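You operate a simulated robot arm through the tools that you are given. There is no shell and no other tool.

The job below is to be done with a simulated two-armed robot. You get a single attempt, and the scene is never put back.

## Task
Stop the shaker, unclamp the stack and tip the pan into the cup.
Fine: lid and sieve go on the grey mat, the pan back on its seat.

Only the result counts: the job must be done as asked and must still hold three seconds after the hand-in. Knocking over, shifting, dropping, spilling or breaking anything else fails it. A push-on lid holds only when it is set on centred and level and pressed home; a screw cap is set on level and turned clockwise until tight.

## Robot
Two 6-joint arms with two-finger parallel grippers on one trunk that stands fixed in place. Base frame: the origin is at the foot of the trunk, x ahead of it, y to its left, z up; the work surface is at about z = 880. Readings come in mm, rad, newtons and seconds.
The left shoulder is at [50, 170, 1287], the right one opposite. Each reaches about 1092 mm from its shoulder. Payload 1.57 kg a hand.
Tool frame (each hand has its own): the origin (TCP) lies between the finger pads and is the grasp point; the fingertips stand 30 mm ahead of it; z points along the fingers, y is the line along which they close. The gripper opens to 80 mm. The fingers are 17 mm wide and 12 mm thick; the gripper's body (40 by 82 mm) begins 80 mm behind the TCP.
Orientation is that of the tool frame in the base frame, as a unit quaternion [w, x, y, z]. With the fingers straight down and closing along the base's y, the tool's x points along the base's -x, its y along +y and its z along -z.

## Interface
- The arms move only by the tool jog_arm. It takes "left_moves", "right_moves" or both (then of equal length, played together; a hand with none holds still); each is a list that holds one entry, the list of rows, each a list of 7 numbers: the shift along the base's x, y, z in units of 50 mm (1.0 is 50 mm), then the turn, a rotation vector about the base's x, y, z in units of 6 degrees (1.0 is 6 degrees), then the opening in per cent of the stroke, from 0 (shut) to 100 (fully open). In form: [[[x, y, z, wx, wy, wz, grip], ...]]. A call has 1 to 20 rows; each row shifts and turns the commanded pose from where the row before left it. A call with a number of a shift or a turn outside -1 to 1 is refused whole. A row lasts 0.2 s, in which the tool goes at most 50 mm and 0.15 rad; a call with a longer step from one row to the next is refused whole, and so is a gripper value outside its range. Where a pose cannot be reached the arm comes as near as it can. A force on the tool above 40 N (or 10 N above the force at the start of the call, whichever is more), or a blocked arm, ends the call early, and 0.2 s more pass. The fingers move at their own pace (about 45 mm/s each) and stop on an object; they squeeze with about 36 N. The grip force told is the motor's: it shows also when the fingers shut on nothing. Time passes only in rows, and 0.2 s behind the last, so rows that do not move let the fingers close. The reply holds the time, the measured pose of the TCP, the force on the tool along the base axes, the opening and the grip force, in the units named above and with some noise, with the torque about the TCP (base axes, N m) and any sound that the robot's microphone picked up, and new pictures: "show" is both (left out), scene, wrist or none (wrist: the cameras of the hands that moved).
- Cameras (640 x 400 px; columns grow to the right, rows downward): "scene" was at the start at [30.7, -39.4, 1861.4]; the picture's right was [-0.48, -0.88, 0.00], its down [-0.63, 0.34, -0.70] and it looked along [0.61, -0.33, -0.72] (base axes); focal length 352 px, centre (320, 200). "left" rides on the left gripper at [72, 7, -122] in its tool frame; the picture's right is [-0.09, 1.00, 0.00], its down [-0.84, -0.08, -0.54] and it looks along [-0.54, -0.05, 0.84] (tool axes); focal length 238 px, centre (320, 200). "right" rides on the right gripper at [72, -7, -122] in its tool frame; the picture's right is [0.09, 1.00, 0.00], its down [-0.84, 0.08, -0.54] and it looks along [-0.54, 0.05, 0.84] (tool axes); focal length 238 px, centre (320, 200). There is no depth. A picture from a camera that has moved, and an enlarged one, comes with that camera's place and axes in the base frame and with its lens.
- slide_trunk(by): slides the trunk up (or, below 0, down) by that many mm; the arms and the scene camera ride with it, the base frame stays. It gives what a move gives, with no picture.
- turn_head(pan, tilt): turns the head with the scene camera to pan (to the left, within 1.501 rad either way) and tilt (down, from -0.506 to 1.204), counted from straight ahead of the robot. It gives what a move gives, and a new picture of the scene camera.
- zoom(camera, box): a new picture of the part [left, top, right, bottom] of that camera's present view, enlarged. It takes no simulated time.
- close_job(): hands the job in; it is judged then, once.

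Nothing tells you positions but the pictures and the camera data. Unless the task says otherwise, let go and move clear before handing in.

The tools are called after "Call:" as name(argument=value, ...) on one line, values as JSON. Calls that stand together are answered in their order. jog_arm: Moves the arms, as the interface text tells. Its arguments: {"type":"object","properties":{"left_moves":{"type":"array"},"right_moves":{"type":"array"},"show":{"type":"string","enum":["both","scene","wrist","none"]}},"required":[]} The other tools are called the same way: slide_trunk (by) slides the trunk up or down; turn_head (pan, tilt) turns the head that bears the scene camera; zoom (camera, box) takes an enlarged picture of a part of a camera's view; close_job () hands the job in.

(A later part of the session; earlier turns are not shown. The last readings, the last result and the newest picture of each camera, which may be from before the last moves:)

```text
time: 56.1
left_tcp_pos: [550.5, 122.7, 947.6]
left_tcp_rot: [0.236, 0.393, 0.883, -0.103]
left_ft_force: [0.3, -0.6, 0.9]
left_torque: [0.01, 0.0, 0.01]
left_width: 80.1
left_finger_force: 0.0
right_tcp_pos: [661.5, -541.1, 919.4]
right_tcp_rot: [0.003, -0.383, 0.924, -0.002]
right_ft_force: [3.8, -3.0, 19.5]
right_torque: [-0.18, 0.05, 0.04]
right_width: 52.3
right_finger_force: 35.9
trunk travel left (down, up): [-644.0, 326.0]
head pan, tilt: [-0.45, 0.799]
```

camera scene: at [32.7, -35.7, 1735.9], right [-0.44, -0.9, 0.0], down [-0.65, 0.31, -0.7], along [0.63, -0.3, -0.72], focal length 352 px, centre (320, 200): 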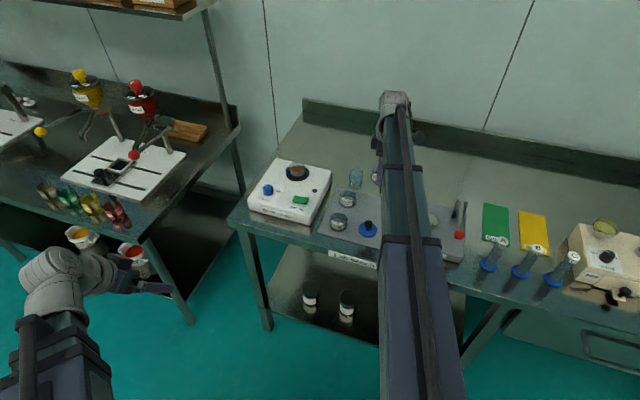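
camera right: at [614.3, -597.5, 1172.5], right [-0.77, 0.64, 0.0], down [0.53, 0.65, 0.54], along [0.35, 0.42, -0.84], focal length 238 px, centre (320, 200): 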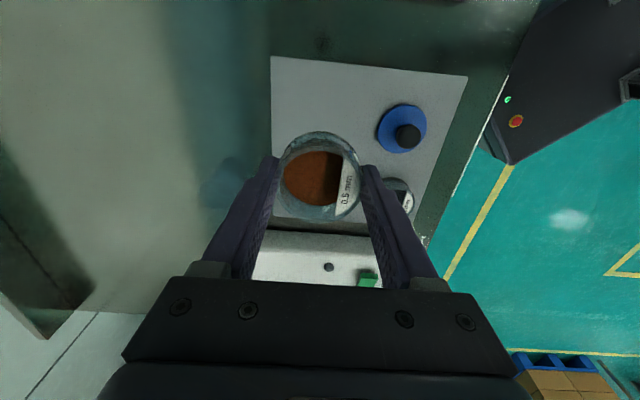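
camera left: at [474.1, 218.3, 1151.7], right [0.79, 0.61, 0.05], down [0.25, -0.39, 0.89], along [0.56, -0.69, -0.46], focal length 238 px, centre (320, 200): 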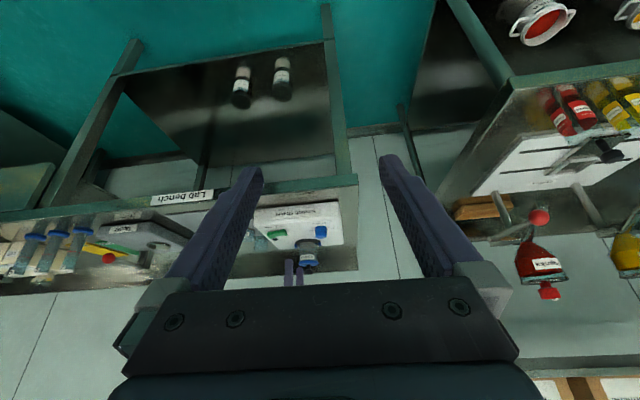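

The sieve has touched the mat at 19.5 N. I'll relieve it slightly and open the fingers.

Call:
slide_trunk(by=0.8)

Call:
jog_arm(right_moves=[[[0, 0, 0, 0, 0, 0, 85], [0, 0, 0, 0, 0, 0, 85], [0, 0, 0, 0, 0, 0, 85]]], show="wrist")

```text
time: 56.6
left_tcp_pos: [550.4, 123.9, 948.7]
left_tcp_rot: [0.236, 0.393, 0.883, -0.104]
left_ft_force: [0.3, 0.1, -0.9]
left_torque: [0.0, 0.05, 0.01]
left_width: 79.9
left_finger_force: 0.0
right_tcp_pos: [660.5, -542.2, 920.4]
right_tcp_rot: [0.002, -0.383, 0.924, -0.002]
right_ft_force: [2.8, -2.7, 15.0]
right_torque: [0.09, 0.06, 0.03]
right_width: 52.2
right_finger_force: 36.6
trunk travel left (down, up): [-644.0, 326.0]
head pan, tilt: [-0.45, 0.799]
```

```text
time: 57.4
left_tcp_pos: [552.1, 124.3, 949.1]
left_tcp_rot: [0.236, 0.393, 0.883, -0.104]
left_ft_force: [0.8, -0.5, 0.3]
left_torque: [-0.01, 0.0, -0.02]
left_width: 80.1
left_finger_force: 0.0
right_tcp_pos: [660.9, -541.9, 919.6]
right_tcp_rot: [0.002, -0.382, 0.924, -0.001]
right_ft_force: [-0.3, -0.2, 0.3]
right_torque: [0.01, 0.02, 0.04]
right_width: 68.1
right_finger_force: 0.0
trunk travel left (down, up): [-644.0, 326.0]
head pan, tilt: [-0.45, 0.799]
camera right: at [614.1, -597.3, 1039.9], right [-0.77, 0.64, 0.0], down [0.53, 0.65, 0.54], along [0.35, 0.42, -0.84], focal length 238 px, centre (320, 200)
```

right: 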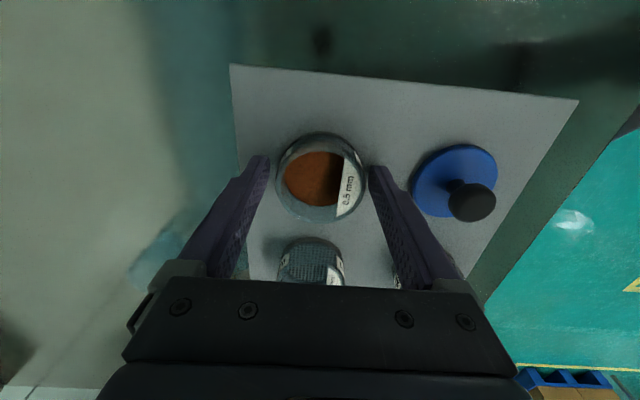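

The sieve stands on the mat with its grains inside. Next I need the cup's exact place, so I'll rise and put the right camera almost straight above it.

Call:
slide_trunk(by=115)

Call:
jog_arm(right_moves=[[[0.7, 0.236, 0, 0, 0, 0, 100], [0.7, 0.236, 0, 0, 0, 0, 100], [0.7, 0.236, 0, 0, 0, 0, 100], [0.7, 0.236, 0, 0, 0, 0, 100], [0.7, 0.236, 0, 0, 0, 0, 100], [0, 0, 0, 0, 0, 0, 100]]], show="wrist")

Call:
zoom(camera="right", box=[270, 0, 390, 110])

```text
time: 58.9
left_tcp_pos: [550.4, 123.8, 1063.4]
left_tcp_rot: [0.236, 0.393, 0.883, -0.104]
left_ft_force: [-0.6, 0.9, -0.7]
left_torque: [-0.01, 0.0, 0.05]
left_width: 80.0
left_finger_force: 0.0
right_tcp_pos: [662.1, -542.6, 1033.9]
right_tcp_rot: [0.002, -0.382, 0.924, -0.002]
right_ft_force: [0.1, -0.3, -1.0]
right_torque: [-0.03, 0.0, 0.02]
right_width: 68.0
right_finger_force: 0.1
trunk travel left (down, up): [-759.0, 211.0]
head pan, tilt: [-0.45, 0.799]
```

```text
time: 60.3
left_tcp_pos: [551.9, 124.3, 1063.9]
left_tcp_rot: [0.236, 0.393, 0.883, -0.104]
left_ft_force: [0.0, 0.6, -0.6]
left_torque: [-0.02, 0.0, 0.0]
left_width: 80.1
left_finger_force: 0.1
right_tcp_pos: [836.3, -483.9, 1035.4]
right_tcp_rot: [0.002, -0.383, 0.924, -0.002]
right_ft_force: [0.1, 0.5, 0.4]
right_torque: [0.01, 0.0, 0.02]
right_width: 80.3
right_finger_force: 0.1
trunk travel left (down, up): [-759.0, 211.0]
head pan, tilt: [-0.45, 0.799]
camera right: at [788.4, -538.1, 1155.1], right [-0.77, 0.64, 0.0], down [0.53, 0.65, 0.54], along [0.35, 0.42, -0.84], focal length 238 px, centre (320, 200)
```

right: 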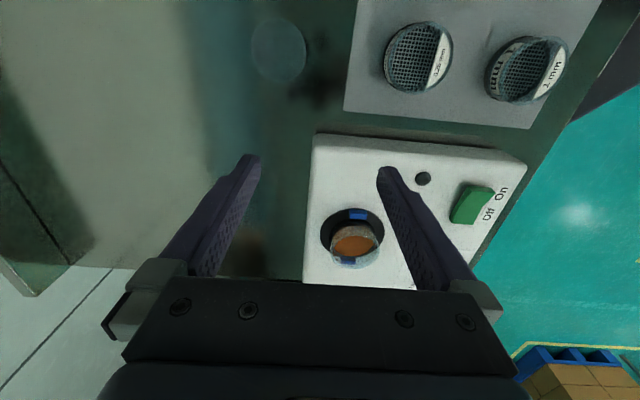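

```text
3.64 times, centred on (330, 55) of right
camera zoom: at [788.4, -538.1, 1155.1], right [-0.77, 0.64, 0.0], down [0.53, 0.65, 0.54], along [0.35, 0.42, -0.84], focal length 867 px, centre (284, 727)
```

zoom: 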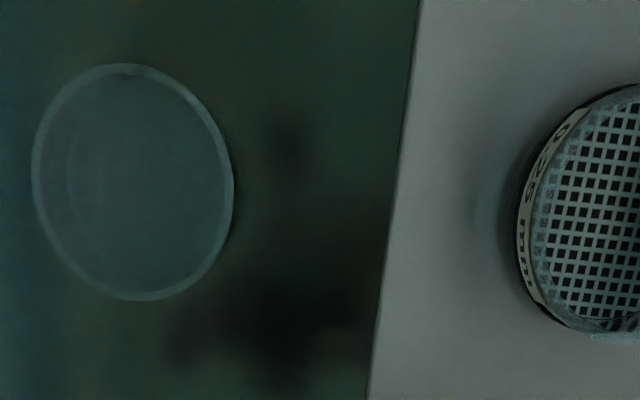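

Seen from above, the cup's centre is really near (816, -558). What I took for its lower part was a reflection in the bench. I'll look at the pan from here, then take an oblique view of the cup to get its rim height.

Call:
zoom(camera="right", box=[300, 190, 400, 285])

Call:
jog_arm(right_moves=[[[-0.4, -0.6, 0, 0, 0, 0, 100], [-0.4, -0.6, 0, 0, 0, 0, 100], [-0.4, -0.6, 0, 0, 0, 0, 100], [-0.4, -0.6, 0, 0, 0, 0, 100], [0, 0, 0, 0, 0, 0, 100]]], show="wrist")

Call:
zoom(camera="right", box=[250, 80, 400, 230])

```text
4.21 times, centred on (350, 238) of right
camera zoom: at [788.4, -538.1, 1155.1], right [-0.77, 0.64, 0.0], down [0.53, 0.65, 0.54], along [0.35, 0.42, -0.84], focal length 1004 px, centre (194, 42)
```

zoom: 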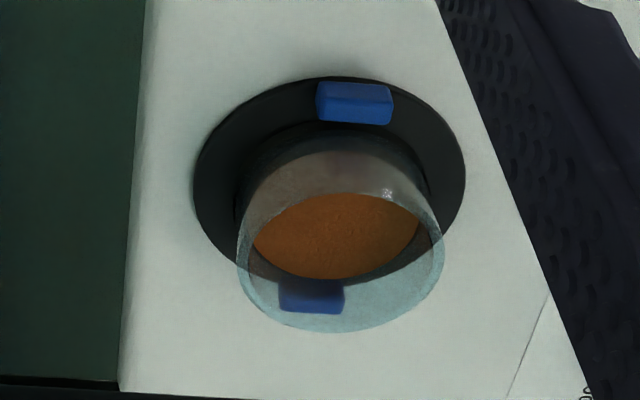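

```text
time: 61.5
left_tcp_pos: [551.9, 122.8, 1063.9]
left_tcp_rot: [0.236, 0.392, 0.883, -0.103]
left_ft_force: [0.1, 0.2, 0.1]
left_torque: [-0.03, 0.0, 0.02]
left_width: 79.8
left_finger_force: 0.1
right_tcp_pos: [757.3, -603.7, 1032.8]
right_tcp_rot: [0.001, -0.383, 0.924, -0.001]
right_ft_force: [-0.4, -0.9, 0.5]
right_torque: [0.03, 0.0, -0.01]
right_width: 80.0
right_finger_force: 0.0
trunk travel left (down, up): [-759.0, 211.0]
head pan, tilt: [-0.45, 0.799]
camera right: at [709.3, -657.9, 1154.9], right [-0.77, 0.64, 0.0], down [0.53, 0.65, 0.54], along [0.35, 0.42, -0.84], focal length 238 px, centre (320, 200)
```

right: 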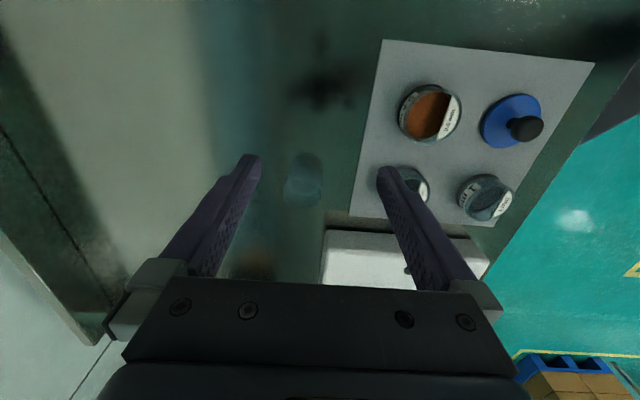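

```text
2.67 times, centred on (325, 155) of right
camera zoom: at [709.3, -657.9, 1154.9], right [-0.77, 0.64, 0.0], down [0.53, 0.65, 0.54], along [0.35, 0.42, -0.84], focal length 636 px, centre (307, 320)
```

zoom: 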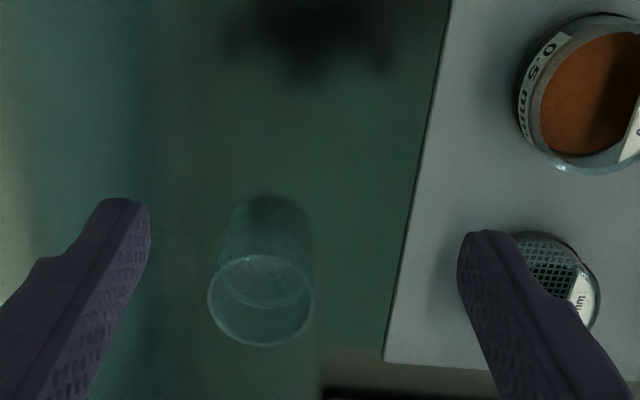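

Two views agree on the cup: centre about (819, -560), rim z ≈ 912, 47 mm wide. The pan has about 8 mm of powder. I'll tilt the right hand 45°, wrist toward the mat side, and go above the pan, so that tipping later swings the hand through vertical and pours between the fingers.

Call:
jog_arm(right_moves=[[[0.289, 0.563, 0, 0.663, -0.663, 0, 100], [0.289, 0.563, 0, 0.663, -0.663, 0, 100], [0.289, 0.563, 0, 0.663, -0.663, 0, 100], [0.289, 0.563, 0, 0.663, -0.663, 0, 100], [0.289, 0.563, 0, 0.663, -0.663, 0, 100], [0.289, 0.563, 0, 0.663, -0.663, 0, 100], [0.289, 0.563, 0, 0.663, -0.663, 0, 100], [0.289, 0.563, 0, 0.663, -0.663, 0, 100], [0, 0, 0, 0, 0, 0, 100]]], show="both")

Call:
zoom(camera="left", box=[250, 200, 350, 290])

```text
time: 63.5
left_tcp_pos: [551.7, 123.0, 1064.3]
left_tcp_rot: [0.236, 0.392, 0.883, -0.104]
left_ft_force: [-0.3, -0.4, -0.4]
left_torque: [0.0, -0.02, 0.03]
left_width: 80.0
left_finger_force: 0.0
right_tcp_pos: [872.3, -377.9, 1098.4]
right_tcp_rot: [0.355, -0.352, 0.854, 0.146]
right_ft_force: [0.6, -1.1, -0.2]
right_torque: [0.04, 0.0, 0.0]
right_width: 80.1
right_finger_force: 0.1
right hand out of reach, approached as far as the arm can: row 2, 3, 4, 5, 6, 7, 8
trunk travel left (down, up): [-759.0, 211.0]
head pan, tilt: [-0.45, 0.799]
camera scene: at [32.5, -36.1, 1718.2], right [-0.44, -0.9, 0.0], down [-0.65, 0.31, -0.7], along [0.63, -0.3, -0.72], focal length 352 px, centre (320, 200)
camera right: at [779.1, -479.4, 1132.8], right [-0.75, 0.66, -0.07], down [0.09, 0.2, 0.98], along [0.66, 0.72, -0.21], focal length 238 px, centre (320, 200)
```

scene: 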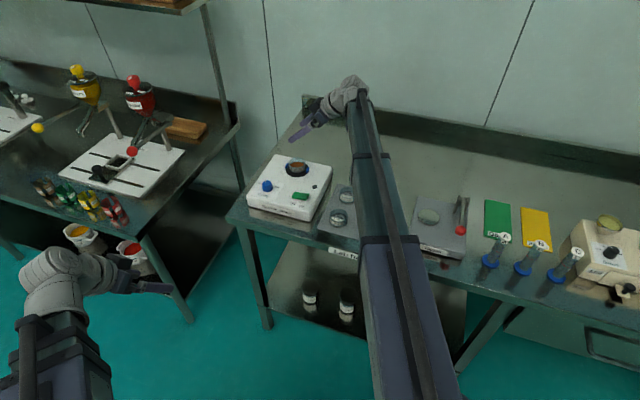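
right: 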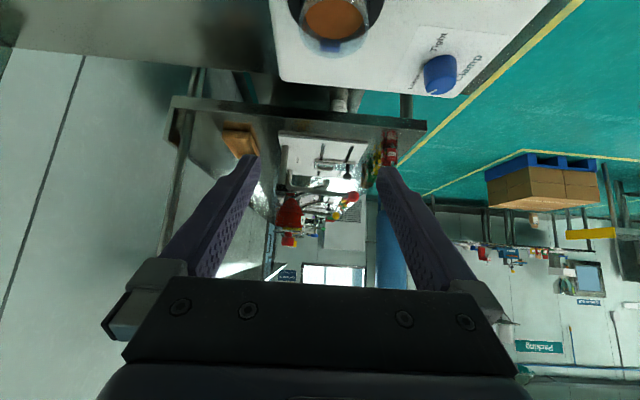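

```text
4.44 times, centred on (300, 245) of left
camera zoom: at [474.5, 218.0, 1134.1], right [0.79, 0.61, 0.05], down [0.25, -0.39, 0.89], along [0.56, -0.69, -0.46], focal length 1059 px, centre (409, 0)
```

zoom: 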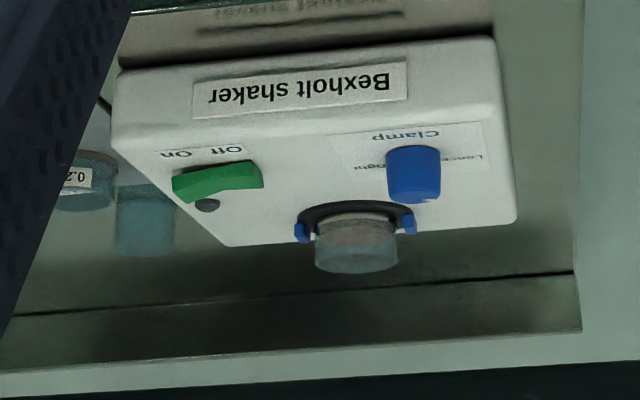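

The hand is tilted exactly 45° with a level closing line. I'll lower around the pan in stages and check from the left camera.

Call:
slide_trunk(by=-110)

Call:
zoom(camera="left", box=[250, 210, 350, 290])

Call:
zoom(camera="right", box=[200, 0, 440, 220])

```text
time: 64.9
left_tcp_pos: [553.0, 123.9, 952.1]
left_tcp_rot: [0.237, 0.392, 0.883, -0.104]
left_ft_force: [-0.2, 0.4, 0.0]
left_torque: [0.03, -0.01, -0.03]
left_width: 80.2
left_finger_force: 0.1
right_tcp_pos: [872.0, -378.3, 989.7]
right_tcp_rot: [0.355, -0.353, 0.853, 0.145]
right_ft_force: [0.2, -0.9, 0.5]
right_torque: [0.01, 0.01, 0.03]
right_width: 80.1
right_finger_force: 0.1
trunk travel left (down, up): [-649.0, 321.0]
head pan, tilt: [-0.45, 0.799]
```

```text
5.00 times, centred on (300, 250) of left
camera zoom: at [474.4, 218.3, 1024.1], right [0.79, 0.61, 0.05], down [0.25, -0.39, 0.89], along [0.56, -0.69, -0.46], focal length 1192 px, centre (420, -50)
```

zoom: 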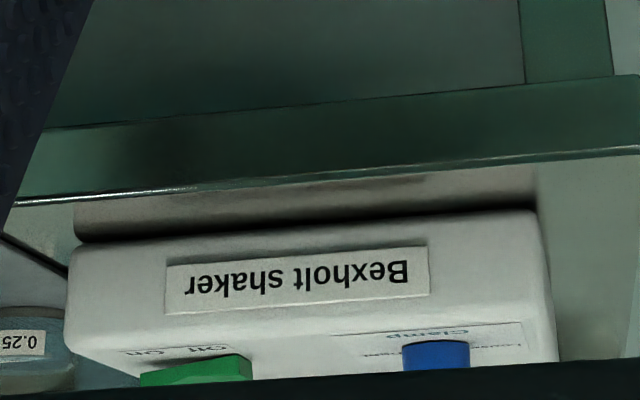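

```text
1.82 times, centred on (320, 110) of right
camera zoom: at [778.9, -479.4, 1023.0], right [-0.75, 0.66, -0.07], down [0.09, 0.2, 0.97], along [0.66, 0.72, -0.21], focal length 433 px, centre (320, 364)
```

zoom: 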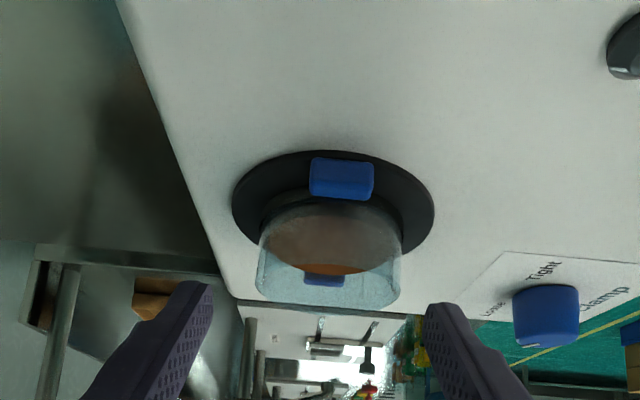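

The pan is between the fingers, seen from the wrist camera. I'll lower the last part so the tips stop just above the seat ring.

Call:
slide_trunk(by=-18)

Call:
jog_arm(right_moves=[[[0, 0, 0, 0, 0, 0, 100]]], show="wrist")

Call:
zoom(camera="right", box=[200, 40, 440, 240])

```text
time: 65.5
left_tcp_pos: [552.6, 124.0, 934.9]
left_tcp_rot: [0.236, 0.393, 0.883, -0.105]
left_ft_force: [-0.7, 0.6, 0.2]
left_torque: [0.02, 0.0, -0.01]
left_width: 80.1
left_finger_force: 0.0
right_tcp_pos: [872.0, -378.1, 972.1]
right_tcp_rot: [0.355, -0.353, 0.853, 0.145]
right_ft_force: [0.7, 0.4, 0.5]
right_torque: [-0.01, -0.01, 0.0]
right_width: 79.9
right_finger_force: 0.1
trunk travel left (down, up): [-631.0, 339.0]
head pan, tilt: [-0.45, 0.799]
```

```text
time: 66.0
left_tcp_pos: [551.8, 123.4, 936.4]
left_tcp_rot: [0.236, 0.392, 0.883, -0.104]
left_ft_force: [0.6, 0.7, 0.2]
left_torque: [-0.02, -0.01, -0.01]
left_width: 79.9
left_finger_force: 0.1
right_tcp_pos: [872.7, -379.2, 970.8]
right_tcp_rot: [0.355, -0.353, 0.853, 0.146]
right_ft_force: [-0.1, 0.4, 0.3]
right_torque: [0.0, -0.01, 0.0]
right_width: 80.2
right_finger_force: 0.1
trunk travel left (down, up): [-631.0, 339.0]
head pan, tilt: [-0.45, 0.799]
camera right: at [779.0, -479.4, 1004.9], right [-0.75, 0.66, -0.07], down [0.09, 0.2, 0.97], along [0.66, 0.72, -0.21], focal length 238 px, centre (320, 200)
```

right: 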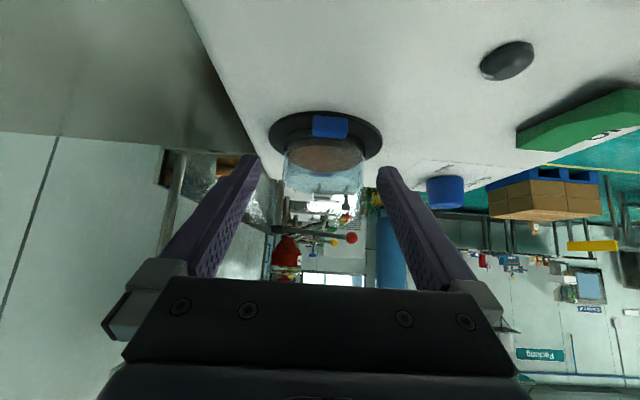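

```text
2.00 times, centred on (320, 140) of right
camera zoom: at [779.0, -479.4, 1004.9], right [-0.75, 0.66, -0.07], down [0.09, 0.2, 0.97], along [0.66, 0.72, -0.21], focal length 477 px, centre (320, 320)
```

zoom: 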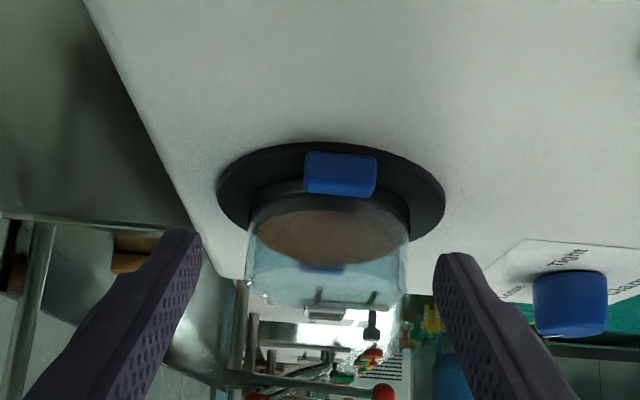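

The pan and its powder are clear between the fingers. I'll go 4 mm lower and close.

Call:
slide_trunk(by=-4.5)

Call:
jog_arm(right_moves=[[[0, 0, 0, 0, 0, 0, 0], [0, 0, 0, 0, 0, 0, 0], [0, 0, 0, 0, 0, 0, 0], [0, 0, 0, 0, 0, 0, 0]]], show="wrist")

Call:
zoom(camera="right", box=[220, 60, 420, 240])

```text
time: 66.5
left_tcp_pos: [551.4, 125.0, 930.6]
left_tcp_rot: [0.236, 0.393, 0.883, -0.104]
left_ft_force: [0.8, 1.0, 0.1]
left_torque: [0.0, -0.01, -0.03]
left_width: 80.0
left_finger_force: 0.1
right_tcp_pos: [872.7, -377.5, 966.5]
right_tcp_rot: [0.355, -0.352, 0.854, 0.145]
right_ft_force: [0.2, -0.9, -0.6]
right_torque: [-0.02, 0.01, -0.04]
right_width: 79.9
right_finger_force: 0.1
trunk travel left (down, up): [-627.0, 343.0]
head pan, tilt: [-0.45, 0.799]
```

```text
time: 67.5
left_tcp_pos: [551.2, 123.6, 931.1]
left_tcp_rot: [0.237, 0.393, 0.882, -0.104]
left_ft_force: [0.1, -0.2, -0.3]
left_torque: [0.0, 0.06, -0.03]
left_width: 80.1
left_finger_force: 0.0
right_tcp_pos: [872.2, -378.5, 965.7]
right_tcp_rot: [0.355, -0.353, 0.853, 0.145]
right_ft_force: [-0.2, -0.1, -0.7]
right_torque: [0.04, 0.01, 0.0]
right_width: 52.3
right_finger_force: 35.1
trunk travel left (down, up): [-627.0, 343.0]
head pan, tilt: [-0.45, 0.799]
camera right: at [779.0, -479.4, 1000.4], right [-0.75, 0.66, -0.07], down [0.09, 0.2, 0.97], along [0.66, 0.72, -0.21], focal length 238 px, centre (320, 200)
```

right: 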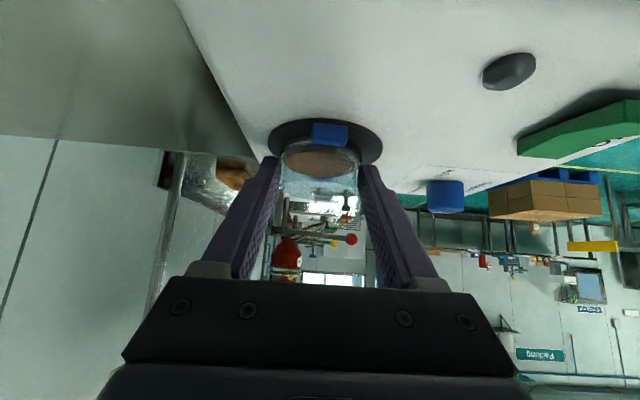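

```text
2.22 times, centred on (320, 150) of right
camera zoom: at [779.0, -479.4, 1000.4], right [-0.75, 0.66, -0.07], down [0.09, 0.2, 0.97], along [0.66, 0.72, -0.21], focal length 530 px, centre (320, 311)
```

zoom: 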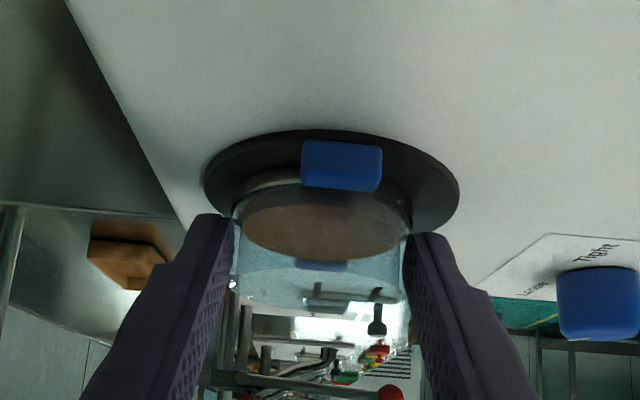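

The pan is held at 52.3 mm with no load on the tool (trunk travel reads -627/343 here, my return height). I'll lift slightly and check it comes up level.

Call:
slide_trunk(by=12)

Call:
zoom(camera="right", box=[220, 60, 420, 240])

```text
time: 68.1
left_tcp_pos: [552.8, 123.7, 943.5]
left_tcp_rot: [0.237, 0.392, 0.883, -0.105]
left_ft_force: [-0.5, -0.7, -0.3]
left_torque: [0.0, 0.0, 0.0]
left_width: 80.1
left_finger_force: 0.1
right_tcp_pos: [871.7, -379.0, 978.3]
right_tcp_rot: [0.354, -0.354, 0.853, 0.146]
right_ft_force: [-0.3, -0.2, -0.6]
right_torque: [0.01, 0.0, 0.01]
right_width: 52.2
right_finger_force: 35.4
trunk travel left (down, up): [-639.0, 331.0]
head pan, tilt: [-0.45, 0.799]
```

```text
2.22 times, centred on (320, 150) of right
camera zoom: at [779.2, -479.5, 1012.2], right [-0.75, 0.66, -0.07], down [0.09, 0.2, 0.97], along [0.66, 0.72, -0.21], focal length 530 px, centre (320, 311)
```

zoom: 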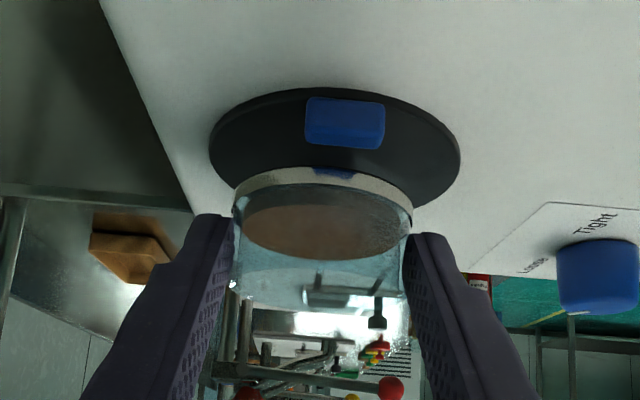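

The pan came up level and only the empty seat remains. I'll raise it well clear, then carry it to a point just short of the cup while turning 30°.

Call:
slide_trunk(by=79)

Call:
jog_arm(right_moves=[[[-0.1, -0.16, 0, 0, 0, 0.2, 0], [-0.15, -0.24, 0, 0, 0, 0.3, 0], [-0.2, -0.325, 0, 0, 0, 0.45, 0], [-0.2, -0.325, 0, 0, 0, 0.45, 0], [-0.2, -0.325, 0, 0, 0, 0.45, 0], [-0.2, -0.325, 0, 0, 0, 0.45, 0], [-0.2, -0.325, 0, 0, 0, 0.45, 0], [-0.2, -0.325, 0, 0, 0, 0.45, 0], [-0.2, -0.325, 0, 0, 0, 0.45, 0], [-0.2, -0.325, 0, 0, 0, 0.45, 0], [-0.2, -0.325, 0, 0, 0, 0.45, 0], [-0.15, -0.24, 0, 0, 0, 0.3, 0], [-0.032, -0.006, 0, 0, 0, 0.15, 0], [0, 0, 0, 0, 0, 0, 0]]], show="both")

```text
time: 69.2
left_tcp_pos: [552.6, 122.9, 1021.2]
left_tcp_rot: [0.236, 0.393, 0.883, -0.104]
left_ft_force: [-0.3, 1.4, 0.6]
left_torque: [-0.01, 0.0, -0.03]
left_width: 79.8
left_finger_force: 0.0
right_tcp_pos: [873.1, -379.4, 1057.2]
right_tcp_rot: [0.355, -0.353, 0.853, 0.145]
right_ft_force: [0.4, -0.2, -1.1]
right_torque: [-0.03, -0.02, 0.01]
right_width: 52.1
right_finger_force: 36.0
trunk travel left (down, up): [-718.0, 252.0]
head pan, tilt: [-0.45, 0.799]
```

```text
time: 72.2
left_tcp_pos: [550.2, 123.9, 1021.9]
left_tcp_rot: [0.236, 0.393, 0.883, -0.104]
left_ft_force: [0.0, 0.1, -0.3]
left_torque: [0.0, -0.04, 0.03]
left_width: 80.1
left_finger_force: 0.0
right_tcp_pos: [759.9, -557.3, 1057.4]
right_tcp_rot: [0.306, -0.561, 0.733, 0.232]
right_ft_force: [0.7, -0.4, -0.6]
right_torque: [0.01, -0.03, -0.01]
right_width: 52.0
right_finger_force: 35.7
trunk travel left (down, up): [-718.0, 252.0]
head pan, tilt: [-0.45, 0.799]
camera scene: at [32.5, -35.9, 1676.7], right [-0.44, -0.9, 0.0], down [-0.65, 0.31, -0.7], along [0.63, -0.3, -0.72], focal length 352 px, centre (320, 200)
camera right: at [729.9, -690.7, 1091.3], right [-0.98, 0.2, -0.07], down [-0.02, 0.22, 0.97], along [0.21, 0.96, -0.21], focal length 238 px, centre (320, 200)
```

scene: 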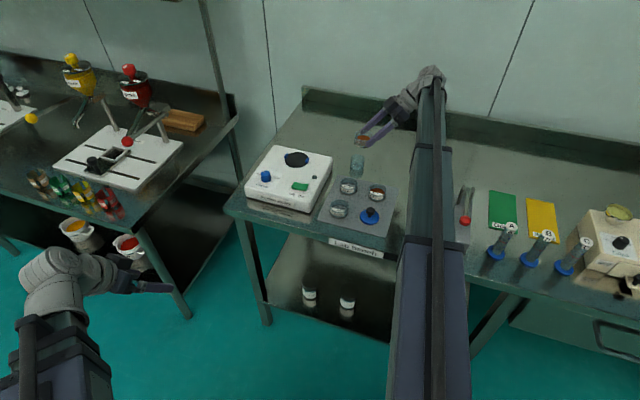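
right: 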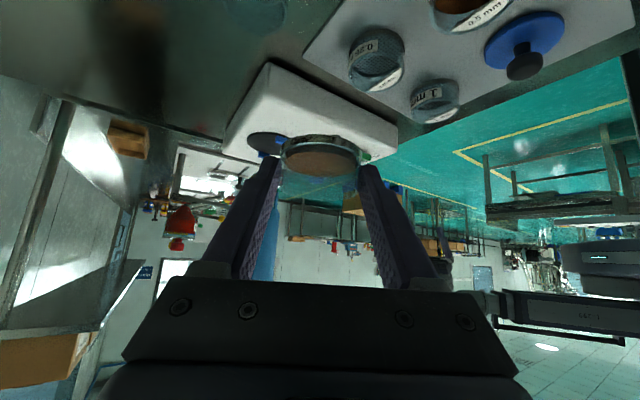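

Now the scene camera has a clear view of pan, cup, mat and shaker. I'll enlarge it to check the pan against the cup.

Call:
zoom(camera="scene", box=[325, 115, 405, 215])

```text
4.00 times, centred on (365, 165) of scene
camera zoom: at [32.5, -35.9, 1676.7], right [-0.44, -0.9, 0.0], down [-0.65, 0.31, -0.7], along [0.63, -0.3, -0.72], focal length 1408 px, centre (140, 340)
```

zoom: 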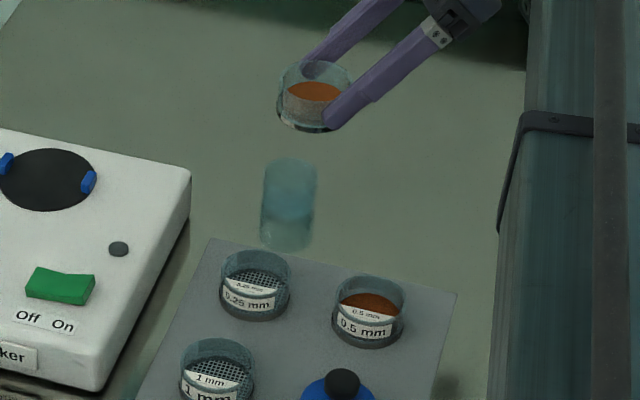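

The view is good. I'll zoom once more on the cup alone to fix its rim.

Call:
zoom(camera="scene", box=[346, 128, 374, 180])

```text
7.69 times, centred on (360, 154) of scene
camera zoom: at [32.5, -35.9, 1676.7], right [-0.44, -0.9, 0.0], down [-0.65, 0.31, -0.7], along [0.63, -0.3, -0.72], focal length 2708 px, centre (12, 554)
```

zoom: 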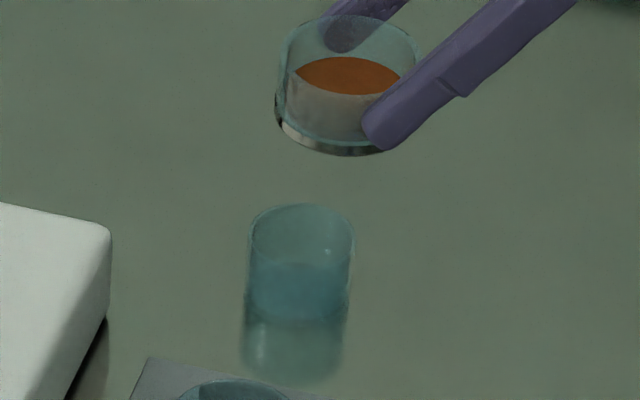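

The cup's rim centre is about (819, -561) and the powder lies about 18 mm below the pan's rim. I'll tip the pan the first 30°, moving outward toward the cup at the same time. Powder should not flow yet.

Call:
jog_arm(right_moves=[[[0.075, -0.038, 0, -0.482, 0.1325, 0, 0], [0.075, -0.038, 0, -0.482, 0.1325, 0, 0], [0.075, -0.038, 0, -0.482, 0.1325, 0, 0], [0.075, -0.038, 0, -0.482, 0.1325, 0, 0], [0.075, -0.038, 0, -0.482, 0.1325, 0, 0], [0.075, -0.038, 0, -0.482, 0.1325, 0, 0], [0.075, -0.038, 0, -0.482, 0.1325, 0, 0], [0.075, -0.038, 0, -0.482, 0.1325, 0, 0], [0.075, -0.038, 0, -0.482, 0.1325, 0, 0], [0.075, -0.038, 0, -0.482, 0.1325, 0, 0]]], show="scene")

Call:
zoom(camera="scene", box=[340, 110, 400, 190])

```text
time: 74.5
left_tcp_pos: [551.9, 123.5, 1021.5]
left_tcp_rot: [0.236, 0.393, 0.883, -0.104]
left_ft_force: [0.1, -0.3, 0.4]
left_torque: [-0.02, -0.01, -0.01]
left_width: 80.1
left_finger_force: 0.0
right_tcp_pos: [799.4, -575.9, 999.8]
right_tcp_rot: [0.104, -0.603, 0.787, 0.079]
right_ft_force: [0.7, 0.0, -0.1]
right_torque: [0.01, -0.01, -0.01]
right_width: 52.3
right_finger_force: 35.8
right hand out of reach, approached as far as the arm can: row 1, 2, 3, 4, 5, 6, 7, 8, 9, 10
trunk travel left (down, up): [-718.0, 252.0]
head pan, tilt: [-0.45, 0.799]
camera scene: at [32.7, -35.7, 1676.7], right [-0.44, -0.9, 0.0], down [-0.65, 0.31, -0.7], along [0.63, -0.3, -0.72], focal length 352 px, centre (320, 200)
```

scene: 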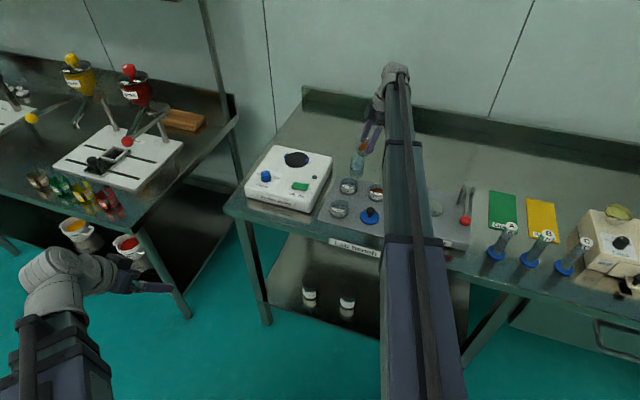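

```text
5.00 times, centred on (370, 150) of scene
camera zoom: at [32.7, -35.7, 1676.7], right [-0.44, -0.9, 0.0], down [-0.65, 0.31, -0.7], along [0.63, -0.3, -0.72], focal length 1760 px, centre (70, 450)
```

zoom: 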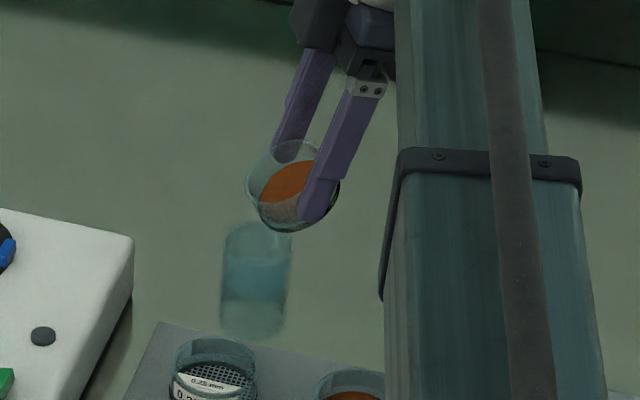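

At 30° nothing has spilled and the pan is closing in on the cup. I'll continue to 45°, bringing the pouring lip over the cup.

Call:
jog_arm(right_moves=[[[0.039, -0.026, 0, -0.482, 0.1325, 0, 0], [0.039, -0.026, 0, -0.482, 0.1325, 0, 0], [0.039, -0.026, 0, -0.482, 0.1325, 0, 0], [0.039, -0.026, 0, -0.482, 0.1325, 0, 0], [0.039, -0.026, 0, -0.482, 0.1325, 0, 0], [0, 0, 0, 0, 0, 0, 0]]], show="both")

Call:
zoom(camera="scene", box=[340, 120, 400, 190])

Call:
zoom(camera="right", box=[220, 60, 420, 240])

```text
time: 75.8
left_tcp_pos: [551.9, 122.7, 1022.0]
left_tcp_rot: [0.236, 0.392, 0.883, -0.104]
left_ft_force: [0.4, 0.4, 0.6]
left_torque: [0.01, 0.0, -0.01]
left_width: 80.0
left_finger_force: 0.0
right_tcp_pos: [808.2, -582.4, 992.8]
right_tcp_rot: [-0.001, -0.608, 0.794, 0.0]
right_ft_force: [0.5, -0.4, 0.2]
right_torque: [0.04, 0.01, -0.01]
right_width: 52.4
right_finger_force: 35.7
right hand out of reach, approached as far as the arm can: row 2
trunk travel left (down, up): [-718.0, 252.0]
head pan, tilt: [-0.45, 0.799]
camera scene: at [32.5, -35.9, 1676.7], right [-0.44, -0.9, 0.0], down [-0.65, 0.31, -0.7], along [0.63, -0.3, -0.72], focal length 352 px, centre (320, 200)
camera right: at [795.4, -653.4, 1113.3], right [-0.99, 0.17, 0.0], down [0.14, 0.83, 0.54], along [0.09, 0.53, -0.84], focal length 238 px, centre (320, 200)
```

scene: 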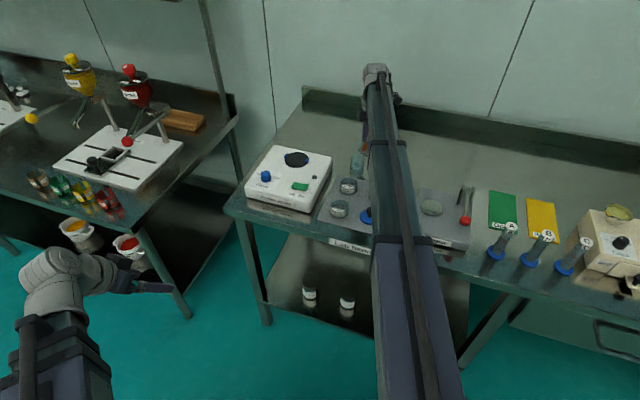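
right: 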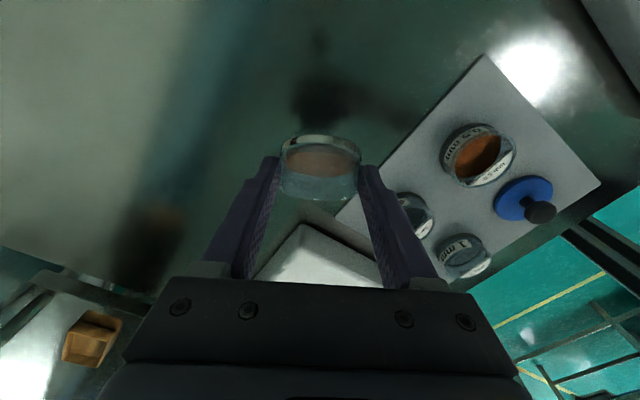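

```text
5.71 times, centred on (370, 155) of scene
camera zoom: at [32.5, -35.9, 1676.7], right [-0.44, -0.9, 0.0], down [-0.65, 0.31, -0.7], along [0.63, -0.3, -0.72], focal length 2012 px, centre (34, 457)
```

zoom: 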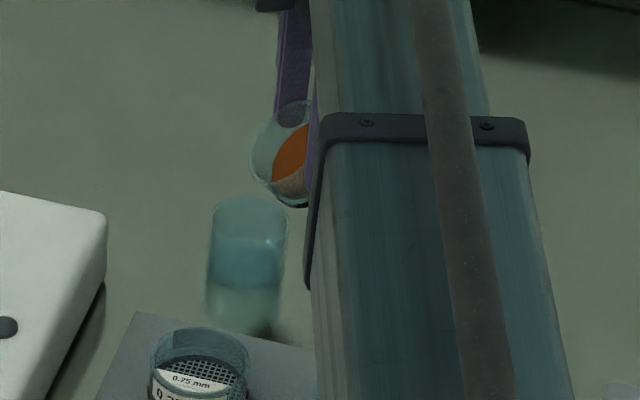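

```text
2.22 times, centred on (320, 150) of right
camera zoom: at [795.4, -653.4, 1113.3], right [-0.99, 0.17, 0.0], down [0.14, 0.83, 0.54], along [0.09, 0.53, -0.84], focal length 530 px, centre (320, 311)
```

zoom: 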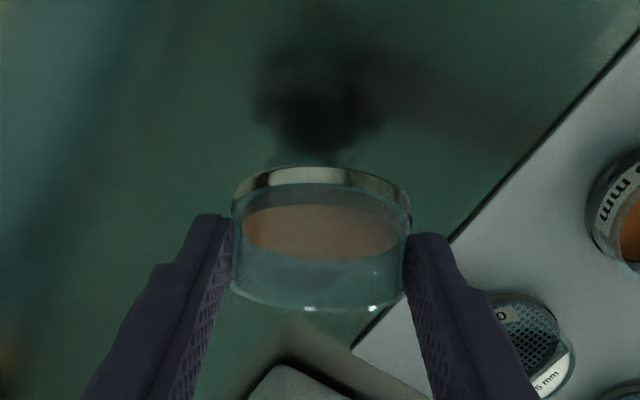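

At 45° the tool is vertical, the lip is over the cup, and the powder is still in the pan. I'll lower a little and tip on to 60°.

Call:
slide_trunk(by=-15)

Call:
jog_arm(right_moves=[[[0.009, -0.0016, 0, -0.241, 0.066, 0, 0], [0.009, -0.0016, 0, -0.241, 0.066, 0, 0], [0.009, -0.0016, 0, -0.241, 0.066, 0, 0], [0.009, -0.0016, 0, -0.241, 0.066, 0, 0], [0.009, -0.0016, 0, -0.241, 0.066, 0, 0], [0.009, -0.0016, 0, -0.241, 0.066, 0, 0], [0.009, -0.0016, 0, -0.241, 0.066, 0, 0], [0.009, -0.0016, 0, -0.241, 0.066, 0, 0], [0.009, -0.0016, 0, -0.241, 0.066, 0, 0], [0.009, -0.0016, 0, -0.241, 0.066, 0, 0]]], show="both")

Call:
zoom(camera="right", box=[220, 40, 420, 240])

```text
time: 76.5
left_tcp_pos: [552.3, 123.7, 1006.6]
left_tcp_rot: [0.235, 0.393, 0.883, -0.104]
left_ft_force: [0.4, -0.4, 0.1]
left_torque: [0.01, -0.02, -0.01]
left_width: 79.9
left_finger_force: 0.0
right_tcp_pos: [808.3, -582.0, 977.8]
right_tcp_rot: [0.001, -0.608, 0.794, 0.001]
right_ft_force: [-0.2, 0.2, -0.4]
right_torque: [0.04, -0.02, -0.01]
right_width: 52.3
right_finger_force: 36.4
trunk travel left (down, up): [-703.0, 267.0]
head pan, tilt: [-0.45, 0.799]
```

```text
time: 78.7
left_tcp_pos: [552.6, 122.6, 1007.3]
left_tcp_rot: [0.236, 0.393, 0.882, -0.105]
left_ft_force: [0.0, -0.3, 0.1]
left_torque: [0.02, -0.01, 0.03]
left_width: 80.4
left_finger_force: 0.0
right_tcp_pos: [812.0, -583.8, 985.8]
right_tcp_rot: [-0.105, -0.603, 0.787, -0.079]
right_ft_force: [0.2, -0.8, -1.3]
right_torque: [0.01, 0.02, 0.01]
right_width: 52.4
right_finger_force: 36.6
right hand out of reach, approached as far as the arm can: row 7, 10
trunk travel left (down, up): [-703.0, 267.0]
head pan, tilt: [-0.45, 0.799]
camera scene: at [32.6, -35.7, 1661.7], right [-0.44, -0.9, 0.0], down [-0.65, 0.31, -0.7], along [0.63, -0.3, -0.72], focal length 352 px, centre (320, 200)
camera right: at [808.8, -621.3, 1120.3], right [-0.98, 0.17, 0.03], down [0.17, 0.94, 0.31], along [0.03, 0.31, -0.95], focal length 238 px, centre (320, 200)
```

scene: 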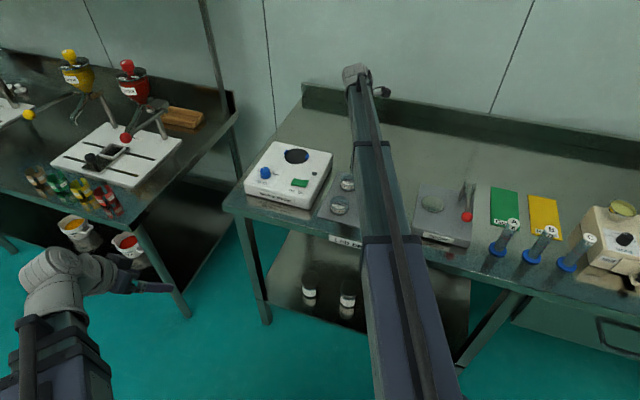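
right: 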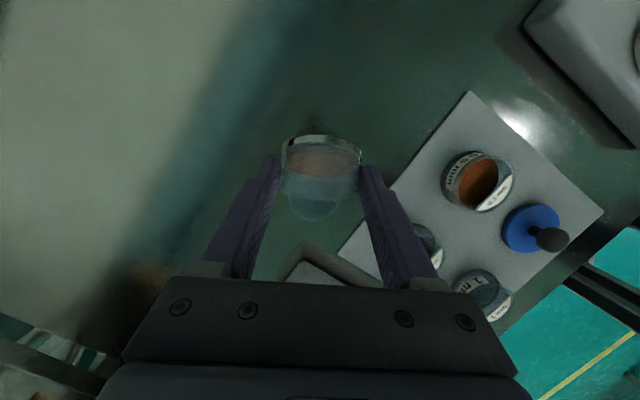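

```text
2.00 times, centred on (320, 140) of right
camera zoom: at [808.8, -621.3, 1120.3], right [-0.98, 0.17, 0.03], down [0.17, 0.94, 0.31], along [0.03, 0.31, -0.95], focal length 477 px, centre (320, 320)
```

zoom: 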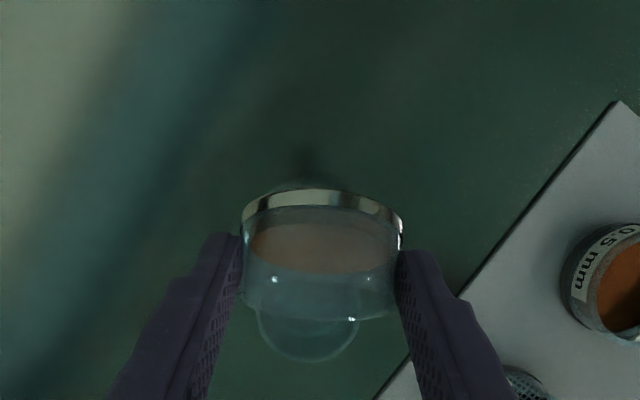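

The wrist camera now sees the cup straight under the pan, centred sideways within about 1 mm. The lip should go about 4 mm further toward the cup's centre. I'll lower slightly and tip on in small steps.

Call:
slide_trunk(by=-12)

Call:
jog_arm(right_moves=[[[0.01, 0.037, 0, -0.241, 0.066, 0, 0], [0.01, 0.037, 0, -0.241, 0.066, 0, 0], [0.01, 0.037, 0, -0.241, 0.066, 0, 0], [0.01, 0.037, 0, -0.241, 0.066, 0, 0], [0.01, 0.037, 0, -0.241, 0.066, 0, 0]]], show="wrist")

Call:
zoom(camera="right", box=[220, 60, 420, 260])

```text
time: 79.3
left_tcp_pos: [552.0, 123.1, 994.8]
left_tcp_rot: [0.235, 0.394, 0.882, -0.105]
left_ft_force: [-1.0, 0.9, 0.3]
left_torque: [-0.02, 0.0, -0.05]
left_width: 80.0
left_finger_force: 0.1
right_tcp_pos: [812.7, -583.4, 972.0]
right_tcp_rot: [-0.105, -0.603, 0.787, -0.078]
right_ft_force: [-0.3, 0.7, -0.3]
right_torque: [0.04, -0.04, -0.02]
right_width: 52.2
right_finger_force: 35.7
trunk travel left (down, up): [-691.0, 279.0]
head pan, tilt: [-0.45, 0.799]
```

```text
time: 80.5
left_tcp_pos: [552.2, 122.9, 995.5]
left_tcp_rot: [0.236, 0.393, 0.883, -0.104]
left_ft_force: [-0.4, 0.2, -0.3]
left_torque: [0.01, -0.03, 0.01]
left_width: 80.1
left_finger_force: 0.0
right_tcp_pos: [814.6, -574.3, 981.5]
right_tcp_rot: [-0.156, -0.596, 0.779, -0.117]
right_ft_force: [0.8, -0.6, -0.7]
right_torque: [-0.03, -0.03, 0.04]
right_width: 52.2
right_finger_force: 35.9
right hand out of reach, approached as far as the arm can: row 2, 4
trunk travel left (down, up): [-691.0, 279.0]
head pan, tilt: [-0.45, 0.799]
camera right: at [816.2, -595.2, 1121.3], right [-0.98, 0.18, 0.04], down [0.18, 0.97, 0.18], along [0.0, 0.19, -0.98], focal length 238 px, centre (320, 200)
```

right: 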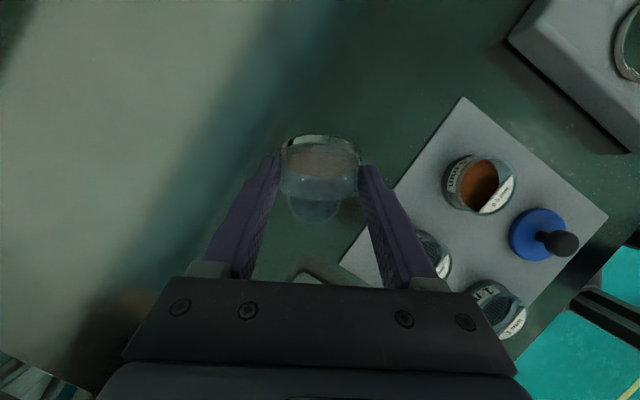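

```text
2.00 times, centred on (320, 160) of right
camera zoom: at [816.2, -595.2, 1121.3], right [-0.98, 0.18, 0.04], down [0.18, 0.97, 0.18], along [0.0, 0.19, -0.98], focal length 477 px, centre (320, 280)
```

zoom: 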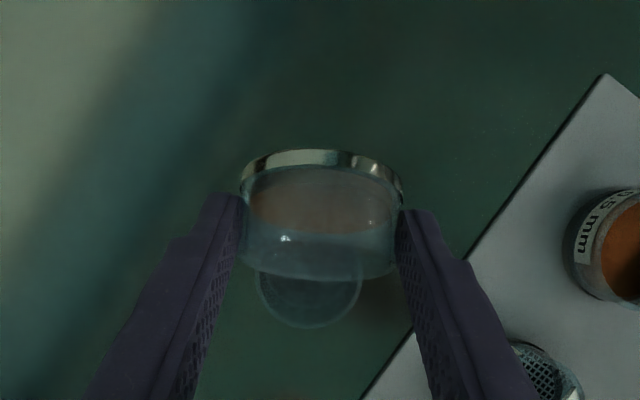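

The cup's rim is plainly visible under the lip, with the lip about 4 mm short of its centre as intended. Nothing has flowed yet. I'll go on to 75°.

Call:
slide_trunk(by=-9)

Call:
jog_arm(right_moves=[[[0.012, 0.0206, 0, -0.241, 0.066, 0, 0], [0.012, 0.0206, 0, -0.241, 0.066, 0, 0], [0.012, 0.0206, 0, -0.241, 0.066, 0, 0], [0.012, 0.0206, 0, -0.241, 0.066, 0, 0], [0.012, 0.0206, 0, -0.241, 0.066, 0, 0]]], show="wrist")

Call:
zoom(camera="right", box=[240, 80, 400, 240])

```text
time: 81.1
left_tcp_pos: [551.6, 124.2, 986.1]
left_tcp_rot: [0.236, 0.393, 0.883, -0.105]
left_ft_force: [0.2, 1.2, 0.1]
left_torque: [-0.05, 0.02, 0.02]
left_width: 80.1
left_finger_force: 0.0
right_tcp_pos: [815.2, -573.1, 974.3]
right_tcp_rot: [-0.156, -0.596, 0.779, -0.118]
right_ft_force: [-0.2, -0.8, -0.8]
right_torque: [0.04, -0.01, 0.03]
right_width: 52.3
right_finger_force: 35.6
trunk travel left (down, up): [-682.0, 288.0]
head pan, tilt: [-0.45, 0.799]
```

```text
time: 82.3
left_tcp_pos: [551.5, 123.7, 986.0]
left_tcp_rot: [0.236, 0.393, 0.883, -0.105]
left_ft_force: [0.4, 0.0, -0.4]
left_torque: [-0.04, 0.04, 0.0]
left_width: 80.0
left_finger_force: 0.1
right_tcp_pos: [816.8, -570.3, 986.3]
right_tcp_rot: [-0.207, -0.587, 0.767, -0.154]
right_ft_force: [-0.1, 0.3, -0.6]
right_torque: [0.02, -0.03, 0.01]
right_width: 52.3
right_finger_force: 36.4
right hand out of reach, approached as far as the arm can: row 2, 4
trunk travel left (down, up): [-682.0, 288.0]
head pan, tilt: [-0.45, 0.799]
camera right: at [823.9, -572.6, 1126.4], right [-0.98, 0.18, 0.05], down [0.19, 0.98, 0.05], along [-0.04, 0.06, -1.0], focal length 238 px, centre (320, 200)
```

right: 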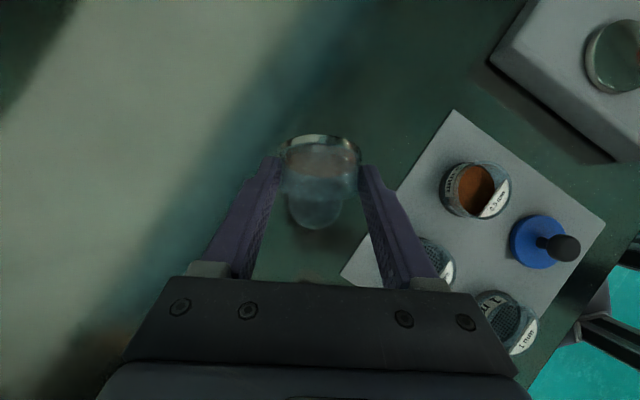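

```text
2.50 times, centred on (320, 160) of right
camera zoom: at [823.9, -572.6, 1126.4], right [-0.98, 0.18, 0.05], down [0.19, 0.98, 0.05], along [-0.04, 0.06, -1.0], focal length 596 px, centre (320, 300)
```

zoom: 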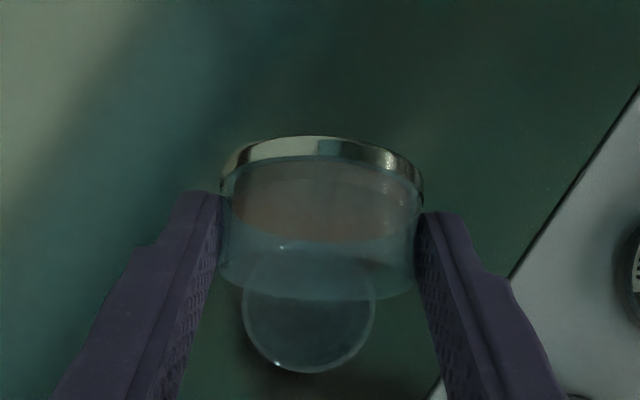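

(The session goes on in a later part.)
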